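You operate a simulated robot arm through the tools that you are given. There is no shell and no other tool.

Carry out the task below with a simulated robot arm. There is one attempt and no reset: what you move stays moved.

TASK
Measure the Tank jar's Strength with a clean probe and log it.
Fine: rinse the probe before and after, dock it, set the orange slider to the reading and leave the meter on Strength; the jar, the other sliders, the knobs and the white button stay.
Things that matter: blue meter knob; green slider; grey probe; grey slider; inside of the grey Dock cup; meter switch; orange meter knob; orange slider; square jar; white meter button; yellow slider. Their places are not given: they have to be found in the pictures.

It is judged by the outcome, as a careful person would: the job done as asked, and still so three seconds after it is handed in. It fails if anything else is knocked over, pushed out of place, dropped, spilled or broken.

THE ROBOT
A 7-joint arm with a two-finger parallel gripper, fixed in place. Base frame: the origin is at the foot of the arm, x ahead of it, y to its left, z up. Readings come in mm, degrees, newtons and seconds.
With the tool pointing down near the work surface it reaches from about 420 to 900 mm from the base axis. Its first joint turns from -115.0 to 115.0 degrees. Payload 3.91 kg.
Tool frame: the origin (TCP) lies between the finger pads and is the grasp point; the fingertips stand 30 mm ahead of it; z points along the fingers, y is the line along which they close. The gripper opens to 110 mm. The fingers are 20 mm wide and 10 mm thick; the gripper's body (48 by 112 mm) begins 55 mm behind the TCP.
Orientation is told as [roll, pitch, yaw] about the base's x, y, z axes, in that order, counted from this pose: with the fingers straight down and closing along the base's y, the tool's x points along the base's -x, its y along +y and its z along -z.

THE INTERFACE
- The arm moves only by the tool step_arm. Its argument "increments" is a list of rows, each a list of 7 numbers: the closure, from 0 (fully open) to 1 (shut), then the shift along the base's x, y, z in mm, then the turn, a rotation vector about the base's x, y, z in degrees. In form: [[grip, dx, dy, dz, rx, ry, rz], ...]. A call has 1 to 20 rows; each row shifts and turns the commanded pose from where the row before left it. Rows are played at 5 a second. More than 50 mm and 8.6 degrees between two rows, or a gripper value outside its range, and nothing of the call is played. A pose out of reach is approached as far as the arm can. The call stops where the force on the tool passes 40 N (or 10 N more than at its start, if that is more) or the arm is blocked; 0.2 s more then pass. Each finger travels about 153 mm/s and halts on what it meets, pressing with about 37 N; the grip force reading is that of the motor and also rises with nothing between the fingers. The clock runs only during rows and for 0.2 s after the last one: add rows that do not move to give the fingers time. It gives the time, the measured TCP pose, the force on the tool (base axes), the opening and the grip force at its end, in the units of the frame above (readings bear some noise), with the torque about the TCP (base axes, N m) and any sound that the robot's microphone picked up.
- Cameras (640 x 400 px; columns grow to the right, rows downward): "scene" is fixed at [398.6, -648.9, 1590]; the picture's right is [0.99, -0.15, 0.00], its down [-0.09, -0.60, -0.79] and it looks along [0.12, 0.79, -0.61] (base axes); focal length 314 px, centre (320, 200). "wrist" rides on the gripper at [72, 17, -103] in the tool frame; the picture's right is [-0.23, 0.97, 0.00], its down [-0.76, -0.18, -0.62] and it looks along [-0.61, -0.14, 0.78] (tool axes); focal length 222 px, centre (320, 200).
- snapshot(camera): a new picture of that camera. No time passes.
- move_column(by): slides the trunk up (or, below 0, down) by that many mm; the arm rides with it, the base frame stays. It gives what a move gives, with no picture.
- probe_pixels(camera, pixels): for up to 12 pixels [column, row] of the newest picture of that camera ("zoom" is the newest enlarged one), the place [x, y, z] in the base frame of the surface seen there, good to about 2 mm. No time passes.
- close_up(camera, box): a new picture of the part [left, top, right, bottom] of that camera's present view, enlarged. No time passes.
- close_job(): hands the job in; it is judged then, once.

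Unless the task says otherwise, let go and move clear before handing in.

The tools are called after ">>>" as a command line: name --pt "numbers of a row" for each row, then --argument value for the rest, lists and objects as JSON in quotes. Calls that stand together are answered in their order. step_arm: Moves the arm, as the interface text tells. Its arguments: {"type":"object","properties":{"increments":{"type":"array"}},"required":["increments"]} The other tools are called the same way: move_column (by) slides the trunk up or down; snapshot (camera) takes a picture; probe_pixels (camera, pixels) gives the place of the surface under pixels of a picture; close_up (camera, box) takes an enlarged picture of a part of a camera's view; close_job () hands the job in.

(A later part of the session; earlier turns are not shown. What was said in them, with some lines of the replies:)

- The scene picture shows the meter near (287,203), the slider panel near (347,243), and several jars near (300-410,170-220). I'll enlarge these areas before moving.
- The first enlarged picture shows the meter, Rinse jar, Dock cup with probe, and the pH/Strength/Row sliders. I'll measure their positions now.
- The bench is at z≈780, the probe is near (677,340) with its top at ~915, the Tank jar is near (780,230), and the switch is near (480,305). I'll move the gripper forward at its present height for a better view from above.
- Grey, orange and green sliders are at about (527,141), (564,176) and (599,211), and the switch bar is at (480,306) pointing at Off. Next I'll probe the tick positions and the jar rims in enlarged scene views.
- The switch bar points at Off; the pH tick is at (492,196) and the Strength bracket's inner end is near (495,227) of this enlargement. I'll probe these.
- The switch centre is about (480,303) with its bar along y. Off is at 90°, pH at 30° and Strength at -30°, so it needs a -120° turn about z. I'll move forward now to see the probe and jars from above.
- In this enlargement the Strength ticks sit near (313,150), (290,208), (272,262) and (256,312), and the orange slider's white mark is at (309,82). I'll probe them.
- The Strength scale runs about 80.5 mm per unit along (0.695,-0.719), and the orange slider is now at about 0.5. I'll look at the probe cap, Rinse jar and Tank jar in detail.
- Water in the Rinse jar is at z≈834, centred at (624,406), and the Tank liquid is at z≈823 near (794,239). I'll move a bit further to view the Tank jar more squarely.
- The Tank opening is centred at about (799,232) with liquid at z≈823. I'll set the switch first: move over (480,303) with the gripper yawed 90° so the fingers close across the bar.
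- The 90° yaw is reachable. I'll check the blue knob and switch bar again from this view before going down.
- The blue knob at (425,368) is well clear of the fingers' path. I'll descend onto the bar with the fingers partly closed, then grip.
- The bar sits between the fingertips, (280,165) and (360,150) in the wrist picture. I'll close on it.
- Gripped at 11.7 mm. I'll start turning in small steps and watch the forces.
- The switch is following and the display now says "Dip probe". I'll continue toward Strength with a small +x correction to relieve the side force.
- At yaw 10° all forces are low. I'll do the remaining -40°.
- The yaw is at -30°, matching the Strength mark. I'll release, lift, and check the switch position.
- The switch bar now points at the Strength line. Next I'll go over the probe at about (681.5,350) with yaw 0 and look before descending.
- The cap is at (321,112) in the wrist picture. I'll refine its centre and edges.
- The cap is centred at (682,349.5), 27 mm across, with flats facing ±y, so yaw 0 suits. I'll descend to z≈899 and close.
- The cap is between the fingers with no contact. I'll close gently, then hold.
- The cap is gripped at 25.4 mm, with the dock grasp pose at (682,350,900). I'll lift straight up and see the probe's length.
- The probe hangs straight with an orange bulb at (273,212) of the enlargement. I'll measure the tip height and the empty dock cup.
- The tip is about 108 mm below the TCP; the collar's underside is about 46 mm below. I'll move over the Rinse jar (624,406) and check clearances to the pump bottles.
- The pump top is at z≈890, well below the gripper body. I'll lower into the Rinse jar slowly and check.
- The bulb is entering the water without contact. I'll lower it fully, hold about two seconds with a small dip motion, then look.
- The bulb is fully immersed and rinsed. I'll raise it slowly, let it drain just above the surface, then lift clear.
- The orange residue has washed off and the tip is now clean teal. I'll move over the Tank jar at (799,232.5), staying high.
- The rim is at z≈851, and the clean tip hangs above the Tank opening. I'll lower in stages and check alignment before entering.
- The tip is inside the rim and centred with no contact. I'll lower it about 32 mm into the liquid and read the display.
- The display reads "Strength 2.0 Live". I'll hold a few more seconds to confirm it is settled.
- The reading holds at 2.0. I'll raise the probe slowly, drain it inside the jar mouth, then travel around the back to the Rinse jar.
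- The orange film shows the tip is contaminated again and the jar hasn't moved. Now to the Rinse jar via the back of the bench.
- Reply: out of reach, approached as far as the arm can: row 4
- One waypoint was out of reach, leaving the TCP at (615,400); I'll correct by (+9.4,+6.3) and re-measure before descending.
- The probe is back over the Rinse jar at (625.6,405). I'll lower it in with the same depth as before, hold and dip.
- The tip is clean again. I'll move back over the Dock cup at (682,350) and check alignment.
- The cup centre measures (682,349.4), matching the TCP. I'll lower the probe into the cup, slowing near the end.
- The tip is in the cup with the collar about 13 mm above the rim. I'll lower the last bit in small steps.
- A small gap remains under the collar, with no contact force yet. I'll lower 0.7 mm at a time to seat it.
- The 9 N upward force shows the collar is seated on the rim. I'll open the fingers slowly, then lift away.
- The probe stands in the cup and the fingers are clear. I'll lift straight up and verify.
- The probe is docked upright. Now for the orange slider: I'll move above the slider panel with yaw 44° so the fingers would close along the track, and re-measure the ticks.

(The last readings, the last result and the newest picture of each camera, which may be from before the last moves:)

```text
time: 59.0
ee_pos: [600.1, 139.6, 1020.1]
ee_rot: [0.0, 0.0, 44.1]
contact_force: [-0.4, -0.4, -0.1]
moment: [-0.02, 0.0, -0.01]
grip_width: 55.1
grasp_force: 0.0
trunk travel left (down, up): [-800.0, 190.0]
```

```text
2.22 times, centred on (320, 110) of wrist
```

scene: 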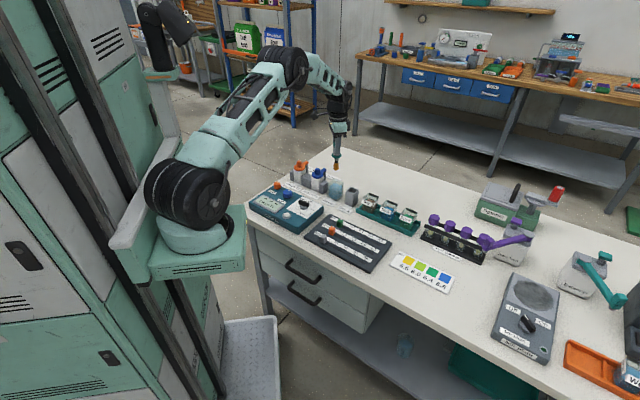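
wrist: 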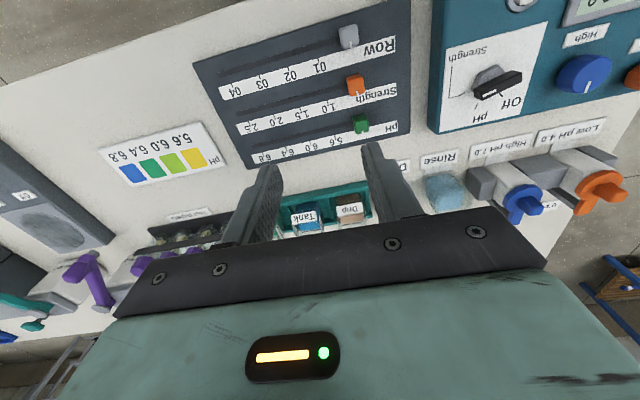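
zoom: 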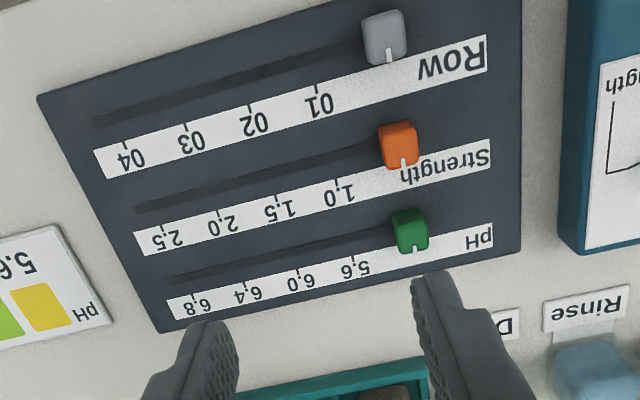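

>>> close_up --camera "wrist" --box '[235, 65, 375, 140]'

```text
4.57 times, centred on (305, 102) of wrist
```

zoom: 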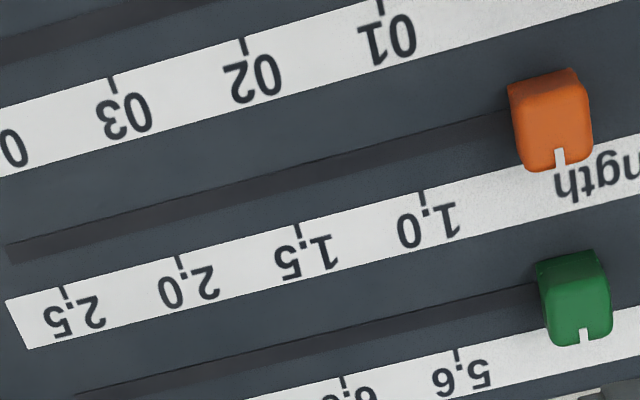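

>>> probe_pixels --camera "zoom" --pixels '[[423, 201], [300, 232], [180, 263], [65, 292], [560, 154], [560, 163], [515, 95], [525, 160], [578, 80], [585, 150], [550, 120], [10, 250]]'

>>> probe_pixels --camera "zoom" --pixels '[[423, 197], [300, 228], [180, 258], [65, 287], [510, 110], [520, 165], [586, 110], [540, 100], [570, 130], [500, 120], [20, 245]]'

```text
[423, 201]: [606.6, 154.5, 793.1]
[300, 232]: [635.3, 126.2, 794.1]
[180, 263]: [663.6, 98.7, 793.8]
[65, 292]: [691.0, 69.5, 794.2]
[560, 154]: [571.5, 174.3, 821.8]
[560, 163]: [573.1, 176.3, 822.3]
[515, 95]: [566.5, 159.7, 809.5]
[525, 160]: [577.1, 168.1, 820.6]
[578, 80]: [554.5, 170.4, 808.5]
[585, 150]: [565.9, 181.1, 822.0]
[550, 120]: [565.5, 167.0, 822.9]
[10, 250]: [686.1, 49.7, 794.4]
```

```text
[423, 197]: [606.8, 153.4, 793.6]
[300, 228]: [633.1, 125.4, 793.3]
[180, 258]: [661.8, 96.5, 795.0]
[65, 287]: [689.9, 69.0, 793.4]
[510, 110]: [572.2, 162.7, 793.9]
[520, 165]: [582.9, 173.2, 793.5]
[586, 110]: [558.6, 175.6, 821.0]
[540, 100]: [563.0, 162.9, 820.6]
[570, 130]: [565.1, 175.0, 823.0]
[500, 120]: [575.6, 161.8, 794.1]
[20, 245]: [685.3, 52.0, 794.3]
```

Ticks fit s=317, 357, 397, 436 along (0.703,-0.711), and the slider's mark is at 278 with its centre near (567,170). It must move about 119 mm along the track. I'll lower around it.

>>> step_arm --pt "0.5 -16.4 15.2 -30 0 0 0.6" --pt "0.5 -16.4 15.3 -40 0 0 0" --pt "0.5 0 0 -40 0 0 0" --pt "0.5 0 0 -25 0 0 0" --pt "0.5 0 0 0 0 0 0"

>>> snapshot --camera "wrist"

>>> close_up --camera "scene" --box '[300, 190, 380, 255]'

```text
time: 60.2
ee_pos: [568.3, 170.7, 884.3]
ee_rot: [0.0, 0.0, 44.7]
contact_force: [0.3, -0.3, -0.7]
moment: [-0.02, -0.03, -0.01]
grip_width: 55.1
grasp_force: 0.0
trunk travel left (down, up): [-800.0, 190.0]
```

```text
taken
```

wrist: 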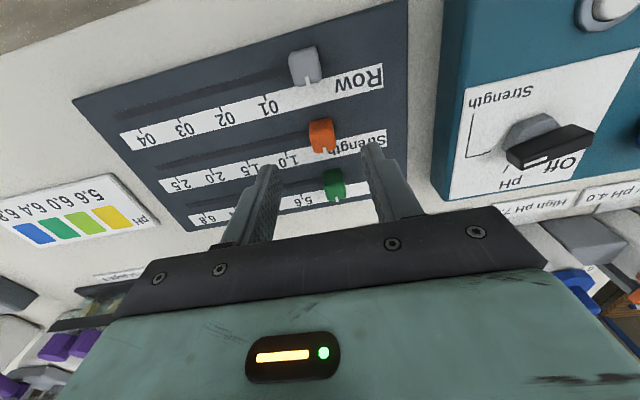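

```text
6.15 times, centred on (340, 222) of scene
```

zoom: 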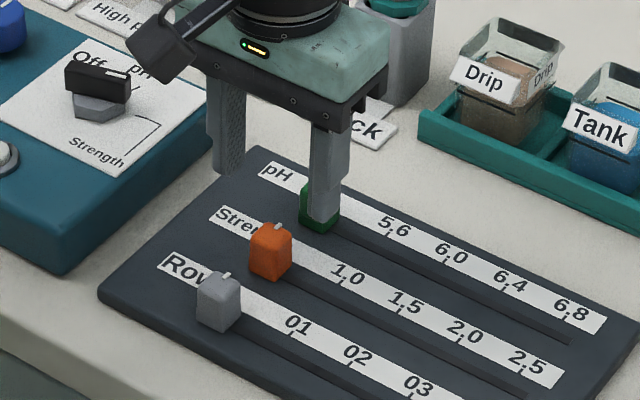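

The fingertips will straddle the orange slider and stay on the panel. I'll narrow slightly and lower to z≈831.

>>> step_arm --pt "0.6 -0.6 -0.4 -20 0 0 0" --pt "0.6 0 0 -20 0 0 0" --pt "0.6 0 0 -13 0 0 0" --pt "0.6 0 0 0 0 0 0"

>>> snapshot --camera "wrist"

>>> close_up --camera "scene" --box '[300, 190, 380, 255]'

```text
time: 61.2
ee_pos: [567.7, 170.3, 830.0]
ee_rot: [0.0, 0.0, 44.6]
contact_force: [0.5, -1.0, -0.1]
moment: [0.02, -0.01, 0.02]
grip_width: 43.9
grasp_force: 0.1
trunk travel left (down, up): [-800.0, 190.0]
```

```text
taken
```

wrist: 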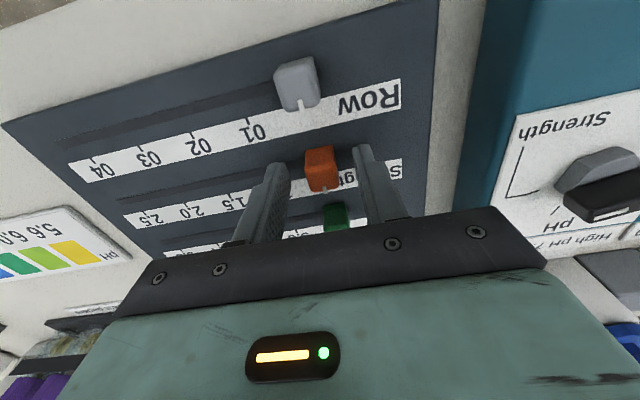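

```text
6.15 times, centred on (340, 222) of scene
```

zoom: 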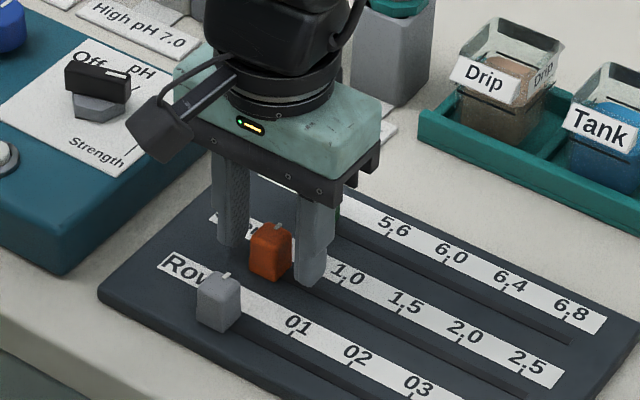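

The slider sits between the two fingers. I'll close gently.

>>> step_arm --pt "0.75 0 0 0 0 0 0" --pt "0.85 0 0 0 0 0 0" --pt "0.95 0 0 0 0 0 0" --pt "0.95 0 0 0 0 0 0"

>>> close_up --camera "scene" --box '[300, 190, 380, 255]'

```text
time: 62.2
ee_pos: [567.4, 169.1, 832.2]
ee_rot: [0.0, 0.0, 44.6]
contact_force: [0.5, 0.8, -1.8]
moment: [0.06, -0.01, 0.27]
grip_width: 19.3
grasp_force: 44.7
trunk travel left (down, up): [-800.0, 190.0]
```

```text
6.15 times, centred on (340, 222) of scene
```

zoom: 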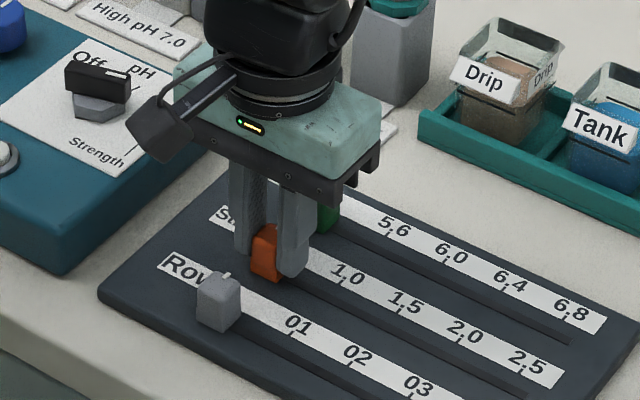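

Gripped at 19.3 mm. I'll slide it along the track in stages: first 60 mm.

>>> step_arm --pt "0.95 7.03 -7.11 0 0 0 0" --pt "0.95 10.55 -10.66 0 0 0 0" --pt "0.95 10.55 -10.66 0 0 0 0" --pt "0.95 14.07 -14.22 0 0 0 0" --pt "0.95 0 0 0 0 0 0"

>>> close_up --camera "scene" --box '[310, 190, 400, 265]'

```text
time: 63.4
ee_pos: [611.2, 127.8, 829.8]
ee_rot: [0.0, 0.0, 44.5]
contact_force: [5.9, 5.5, -15.0]
moment: [0.41, -0.41, 0.19]
grip_width: 19.1
grasp_force: 45.2
trunk travel left (down, up): [-800.0, 190.0]
```

```text
5.33 times, centred on (355, 228) of scene
```

zoom: 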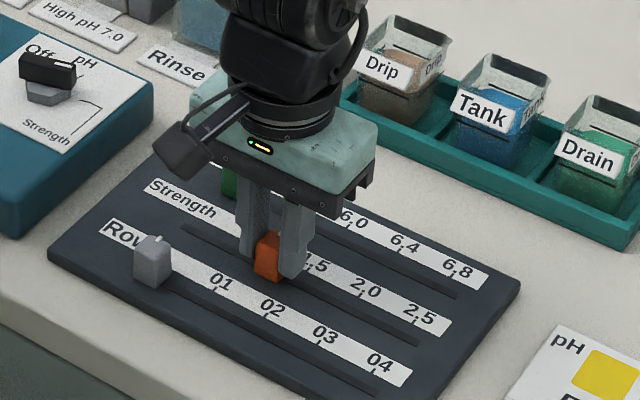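

The slider moves well, with a mild side force toward +v that I'll relieve. I'll slide another 50 mm and measure.

>>> step_arm --pt "0.95 0.8 0.8 -0.6 0 0 0" --pt "0.95 10.55 -10.66 0 0 0 0" --pt "0.95 10.55 -10.66 0 0 0 0" --pt "0.95 7.03 -7.11 0 0 0 0" --pt "0.95 7.03 -7.11 0 0 0 0" --pt "0.95 0 0 0 0 0 0"

>>> snapshot --camera "wrist"

>>> close_up --camera "scene" --box '[340, 210, 400, 260]'

>>> close_up --camera "wrist" --box '[230, 100, 410, 230]'

```text
time: 64.8
ee_pos: [645.6, 92.4, 830.4]
ee_rot: [-0.1, 0.0, 44.5]
contact_force: [-2.3, -2.5, 16.3]
moment: [-0.41, 0.44, 0.29]
grip_width: 19.1
grasp_force: 44.9
trunk travel left (down, up): [-800.0, 190.0]
```

```text
taken
```

wrist: 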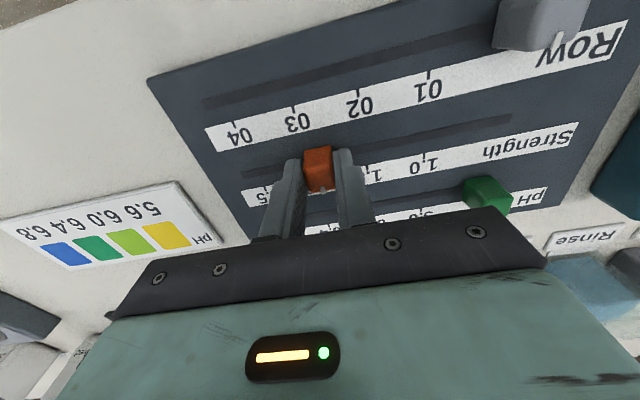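

```text
8.00 times, centred on (370, 235) of scene
```

zoom: 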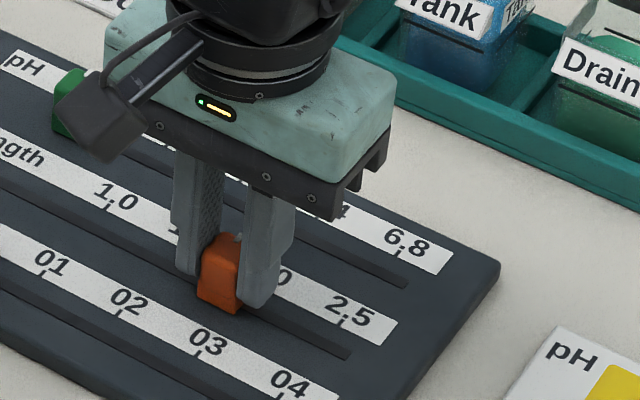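

```text
3.08 times, centred on (320, 165) of wrist
```

zoom: 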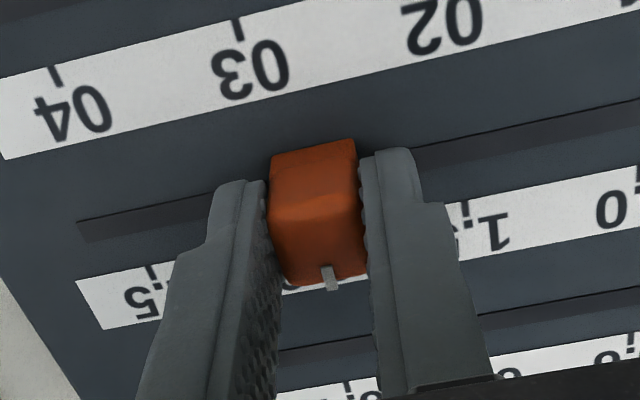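

About 8.7 mm remain to the 2.0 tick by my measurements. I'll move that much, ease the vertical force, then look.

>>> step_arm --pt "0.95 2.5 -2.5 0.4 0 0 0" --pt "0.95 2.2 -2.2 0 0 0 0" --pt "0.95 1.4 -1.5 0 0 0 0" --pt "0.95 0 0 0 0 0 0" --pt "0.95 0 0 0 0 0 0"

>>> close_up --camera "wrist" --box '[230, 100, 410, 230]'

>>> close_up --camera "scene" --box '[345, 215, 395, 255]'

```text
time: 66.0
ee_pos: [651.3, 85.5, 831.7]
ee_rot: [0.0, 0.1, 44.6]
contact_force: [-2.7, -1.7, 11.1]
moment: [0.15, -0.13, 0.29]
grip_width: 19.2
grasp_force: 45.4
trunk travel left (down, up): [-800.0, 190.0]
```

```text
3.08 times, centred on (320, 165) of wrist
```

zoom: 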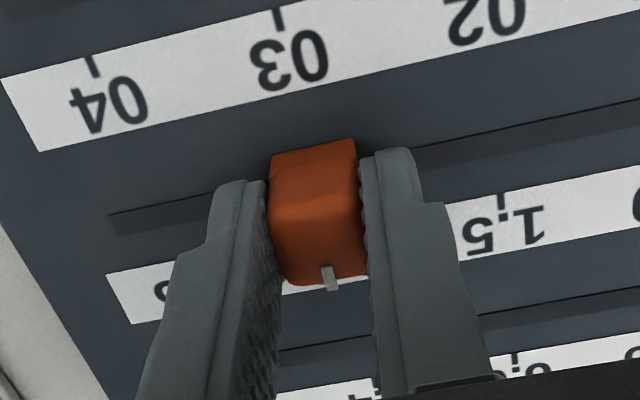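

```text
10.00 times, centred on (370, 235) of scene
```

zoom: 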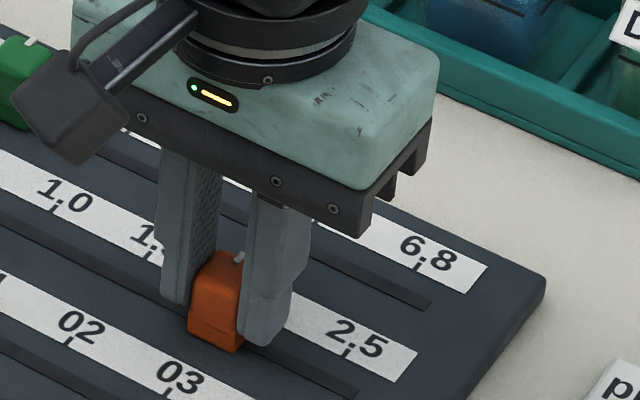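

The TCP projects to s≈397, about the 2.0 tick. I'll release, lift and check the mark against the tick.

>>> step_arm --pt "0.85 0 0 0 0 0 0" --pt "0.7 0 0 0 0 0 0" --pt "0.6 0 0 0 0 0 0" --pt "0.6 0 0 25 0 0 0" --pt "0.6 0 0 40 0 0 0" --pt "0.6 0 0 40 0 0 0" --pt "0.6 0 0 0 0 0 0"

>>> snapshot --camera "wrist"

>>> close_up --camera "wrist" --box '[240, 60, 400, 160]'

>>> close_up --camera "scene" --box '[345, 215, 395, 255]'

```text
time: 67.6
ee_pos: [651.1, 85.3, 936.5]
ee_rot: [0.1, 0.1, 44.4]
contact_force: [0.8, 0.4, -0.4]
moment: [0.02, 0.01, -0.02]
grip_width: 44.2
grasp_force: 0.1
trunk travel left (down, up): [-800.0, 190.0]
```

```text
taken
```

wrist: 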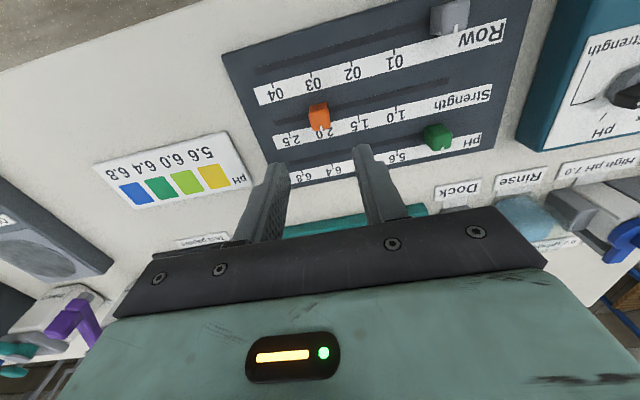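

```text
4.00 times, centred on (320, 110) of wrist
```

zoom: 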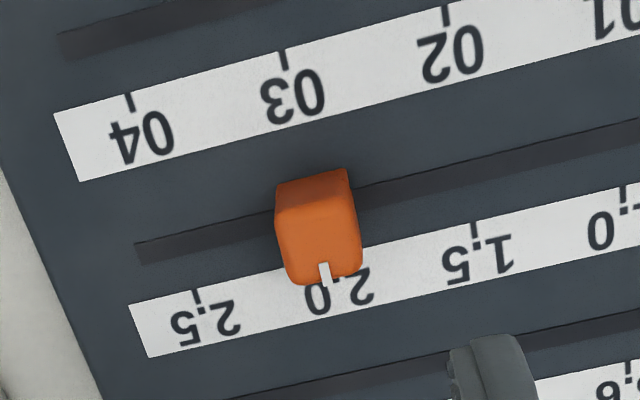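

```text
10.00 times, centred on (370, 235) of scene
```

zoom: 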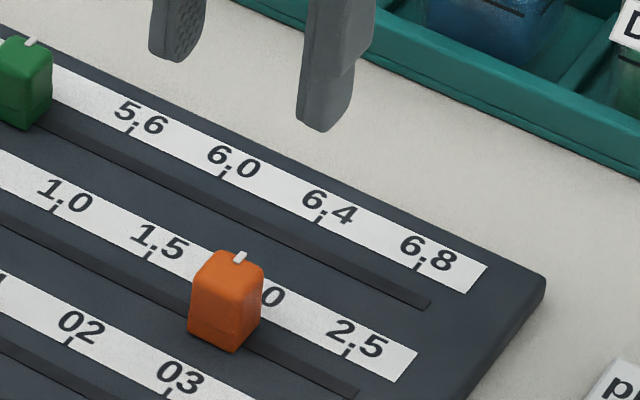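

>>> close_up --camera "wrist" --box '[280, 85, 360, 145]'

>>> close_up --camera "wrist" --box '[280, 85, 360, 135]'

```text
6.67 times, centred on (320, 115) of wrist
```

zoom: 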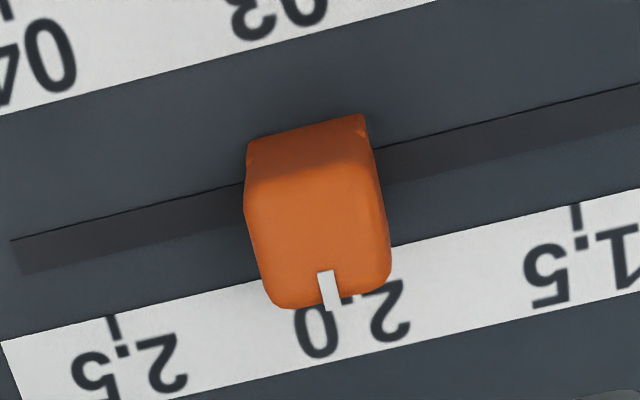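

```text
8.00 times, centred on (320, 110) of wrist
```

zoom: 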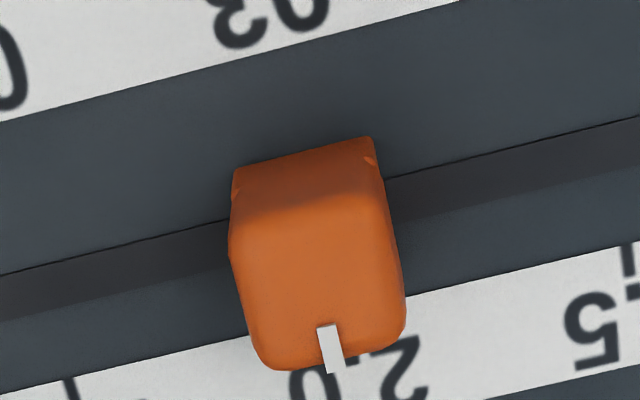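

>>> probe_pixels --camera "zoom" --pixels '[[325, 332], [328, 342], [330, 352], [334, 366], [627, 252], [627, 262], [628, 272], [69, 382], [71, 388], [73, 395]]'

>>> close_up --camera "wrist" --box '[240, 60, 430, 170]'

>>> probe_pixels --camera "zoom" --pixels '[[320, 200], [270, 207], [280, 225]]'

```text
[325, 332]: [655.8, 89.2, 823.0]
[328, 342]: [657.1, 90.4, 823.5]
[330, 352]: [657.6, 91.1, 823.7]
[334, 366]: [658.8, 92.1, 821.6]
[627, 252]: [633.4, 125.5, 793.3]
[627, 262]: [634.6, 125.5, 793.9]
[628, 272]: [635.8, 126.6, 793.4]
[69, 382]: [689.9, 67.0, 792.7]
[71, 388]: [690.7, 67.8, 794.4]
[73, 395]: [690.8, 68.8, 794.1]
```

```text
3.37 times, centred on (335, 115) of wrist
```

zoom: 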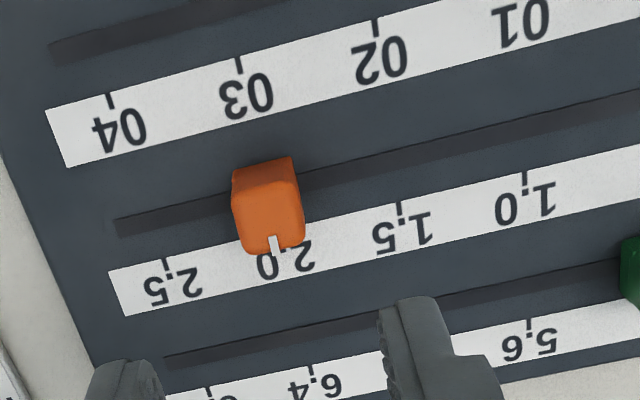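

```text
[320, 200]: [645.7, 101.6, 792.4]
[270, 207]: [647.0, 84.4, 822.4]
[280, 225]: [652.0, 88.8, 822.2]
```

The wrist view gives the mark at s≈397.8 versus 397.1 for the 2.0 tick. I'll cross-check from the scene camera and review everything else.

>>> close_up --camera "scene" --box '[345, 215, 395, 255]'

>>> probe_pixels --camera "zoom" --pixels '[[242, 254], [236, 261], [240, 257], [148, 258], [151, 254], [346, 355], [349, 350], [53, 211], [56, 206]]'

>>> close_up --camera "scene" --box '[245, 150, 405, 260]'

```text
10.00 times, centred on (370, 235) of scene
```

zoom: 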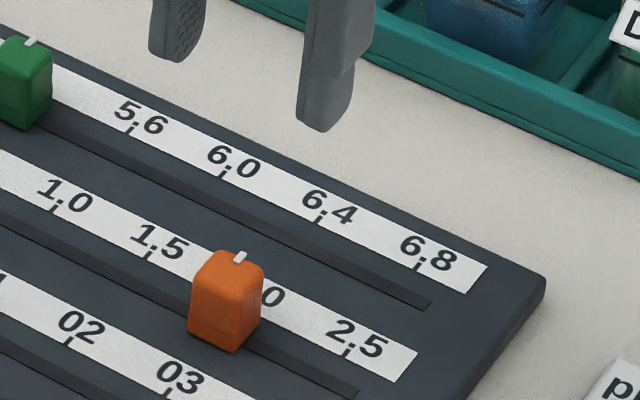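

```text
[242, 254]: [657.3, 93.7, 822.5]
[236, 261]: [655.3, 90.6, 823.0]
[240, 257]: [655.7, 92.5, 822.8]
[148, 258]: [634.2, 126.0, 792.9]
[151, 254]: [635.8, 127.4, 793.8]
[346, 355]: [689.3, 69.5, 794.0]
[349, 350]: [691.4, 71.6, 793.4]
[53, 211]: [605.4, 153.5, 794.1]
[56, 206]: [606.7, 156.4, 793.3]
```

```text
3.64 times, centred on (325, 205) of scene
```

zoom: 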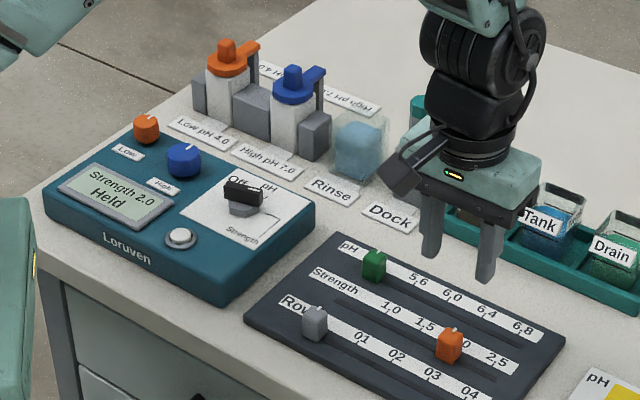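

Both views put the mark within 1 mm of 2.0, and the meter shows "Strength 2.0 Held" with the switch on Strength. I'll raise the arm clear and take a final look.

>>> step_arm --pt "0.6 0 0 40 0 0 0" --pt "0.6 0 0 45 0 0 0" --pt "0.6 -30 0 45 0 0 0" --pt "0.6 -40 0 30 0 0 0" --pt "0.6 -40 0 0 0 0 0" --pt "0.6 -40 0 0 0 0 0" --pt "0.6 0 0 0 0 0 0"

>>> snapshot --camera "scene"

>>> close_up --camera "scene" --box '[245, 150, 435, 270]'

```text
refused: row 3 steps farther than a row can; nothing moved
```

```text
taken
```

scene: 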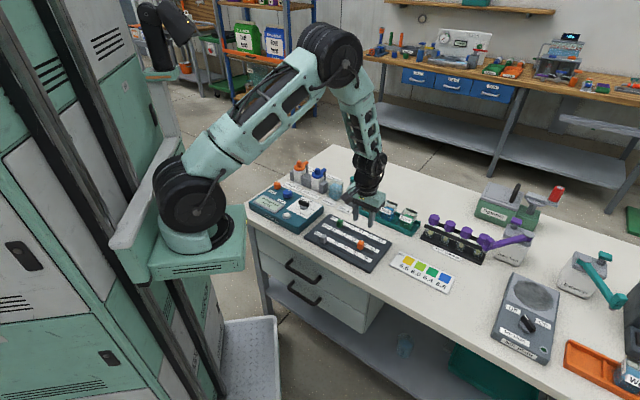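

```text
3.33 times, centred on (340, 210) of scene
```

zoom: 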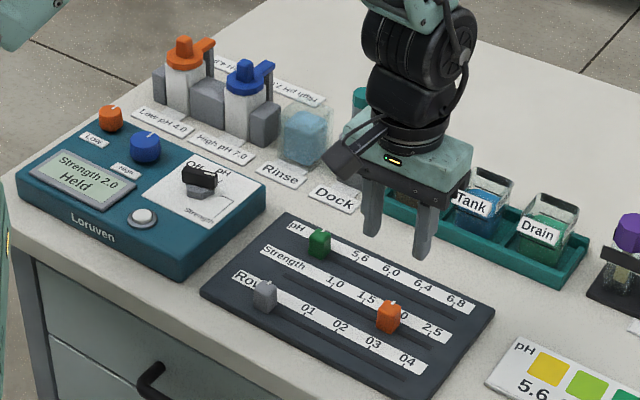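

The move was refused because row 3 was too long, so nothing moved. I'll retry with shorter rows.

>>> step_arm --pt "0.6 0 0 40 0 0 0" --pt "0.6 0 0 45 0 0 0" --pt "0.6 0 0 45 0 0 0" --pt "0.6 -40 0 10 0 0 0" --pt "0.6 -40 0 10 0 0 0" --pt "0.6 -40 0 0 0 0 0" --pt "0.6 0 0 0 0 0 0"

>>> snapshot --camera "scene"

>>> close_up --camera "scene" --box '[245, 150, 435, 270]'

>>> snapshot --camera "wrist"

```text
time: 69.2
ee_pos: [530.7, 85.4, 1086.8]
ee_rot: [0.0, 0.0, 44.6]
contact_force: [-0.3, 0.4, 1.0]
moment: [0.03, -0.01, 0.02]
grip_width: 44.0
grasp_force: 0.0
trunk travel left (down, up): [-800.0, 190.0]
```

```text
taken
```

scene: 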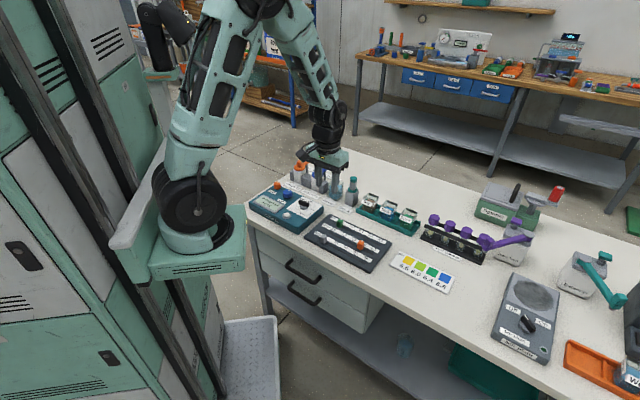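

```text
3.33 times, centred on (340, 210) of scene
```

zoom: 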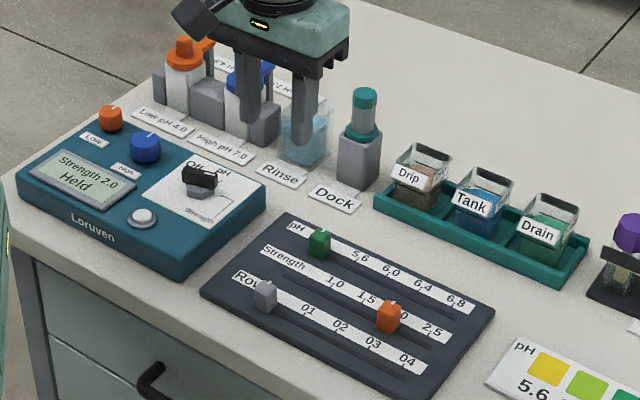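

```text
taken
```

wrist: 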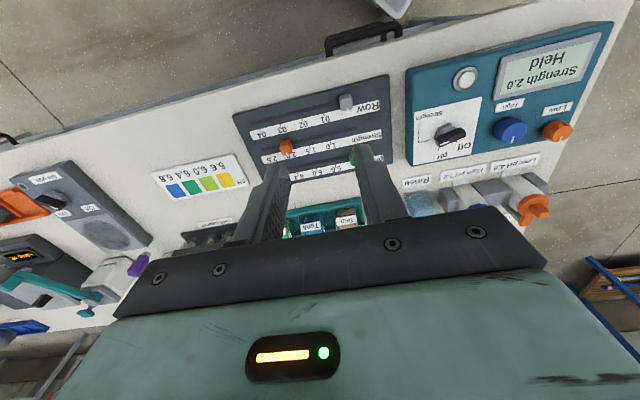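

The final pictures show the probe docked, the switch on Strength ("Strength 2.0 Held") and the orange slider at 2.0. The jars, knobs, button and other sliders are in place, and the arm is clear, so I'll hand the job in.

>>> close_job

```text
The job is handed in.
```

I measured the Tank jar's Strength with a rinsed probe. It read **2.0**, and I logged that on the orange slider. I handed the job in, but no verdict has come back yet.

- **Meter:** I turned the switch from Off to Strength and left it there. The display read "Strength 2.0 Live" and stayed at 2.0 for over four seconds. It now shows "Strength 2.0 Held".
- **Probe:** I rinsed it before and after the measurement, and the tip looked clean both times. It is back in the Dock cup, seated on the rim.
- **Orange slider:** its mark is within 1 mm of the 2.0 tick, checked with both cameras.
- **Everything else:** the jars, the green and grey sliders, both knobs and the white button look unmoved in the final pictures. The arm is lifted clear.

I never saw a yellow slider in any picture, so I couldn't check it, but the arm only worked around the meter, jars and slider panel.
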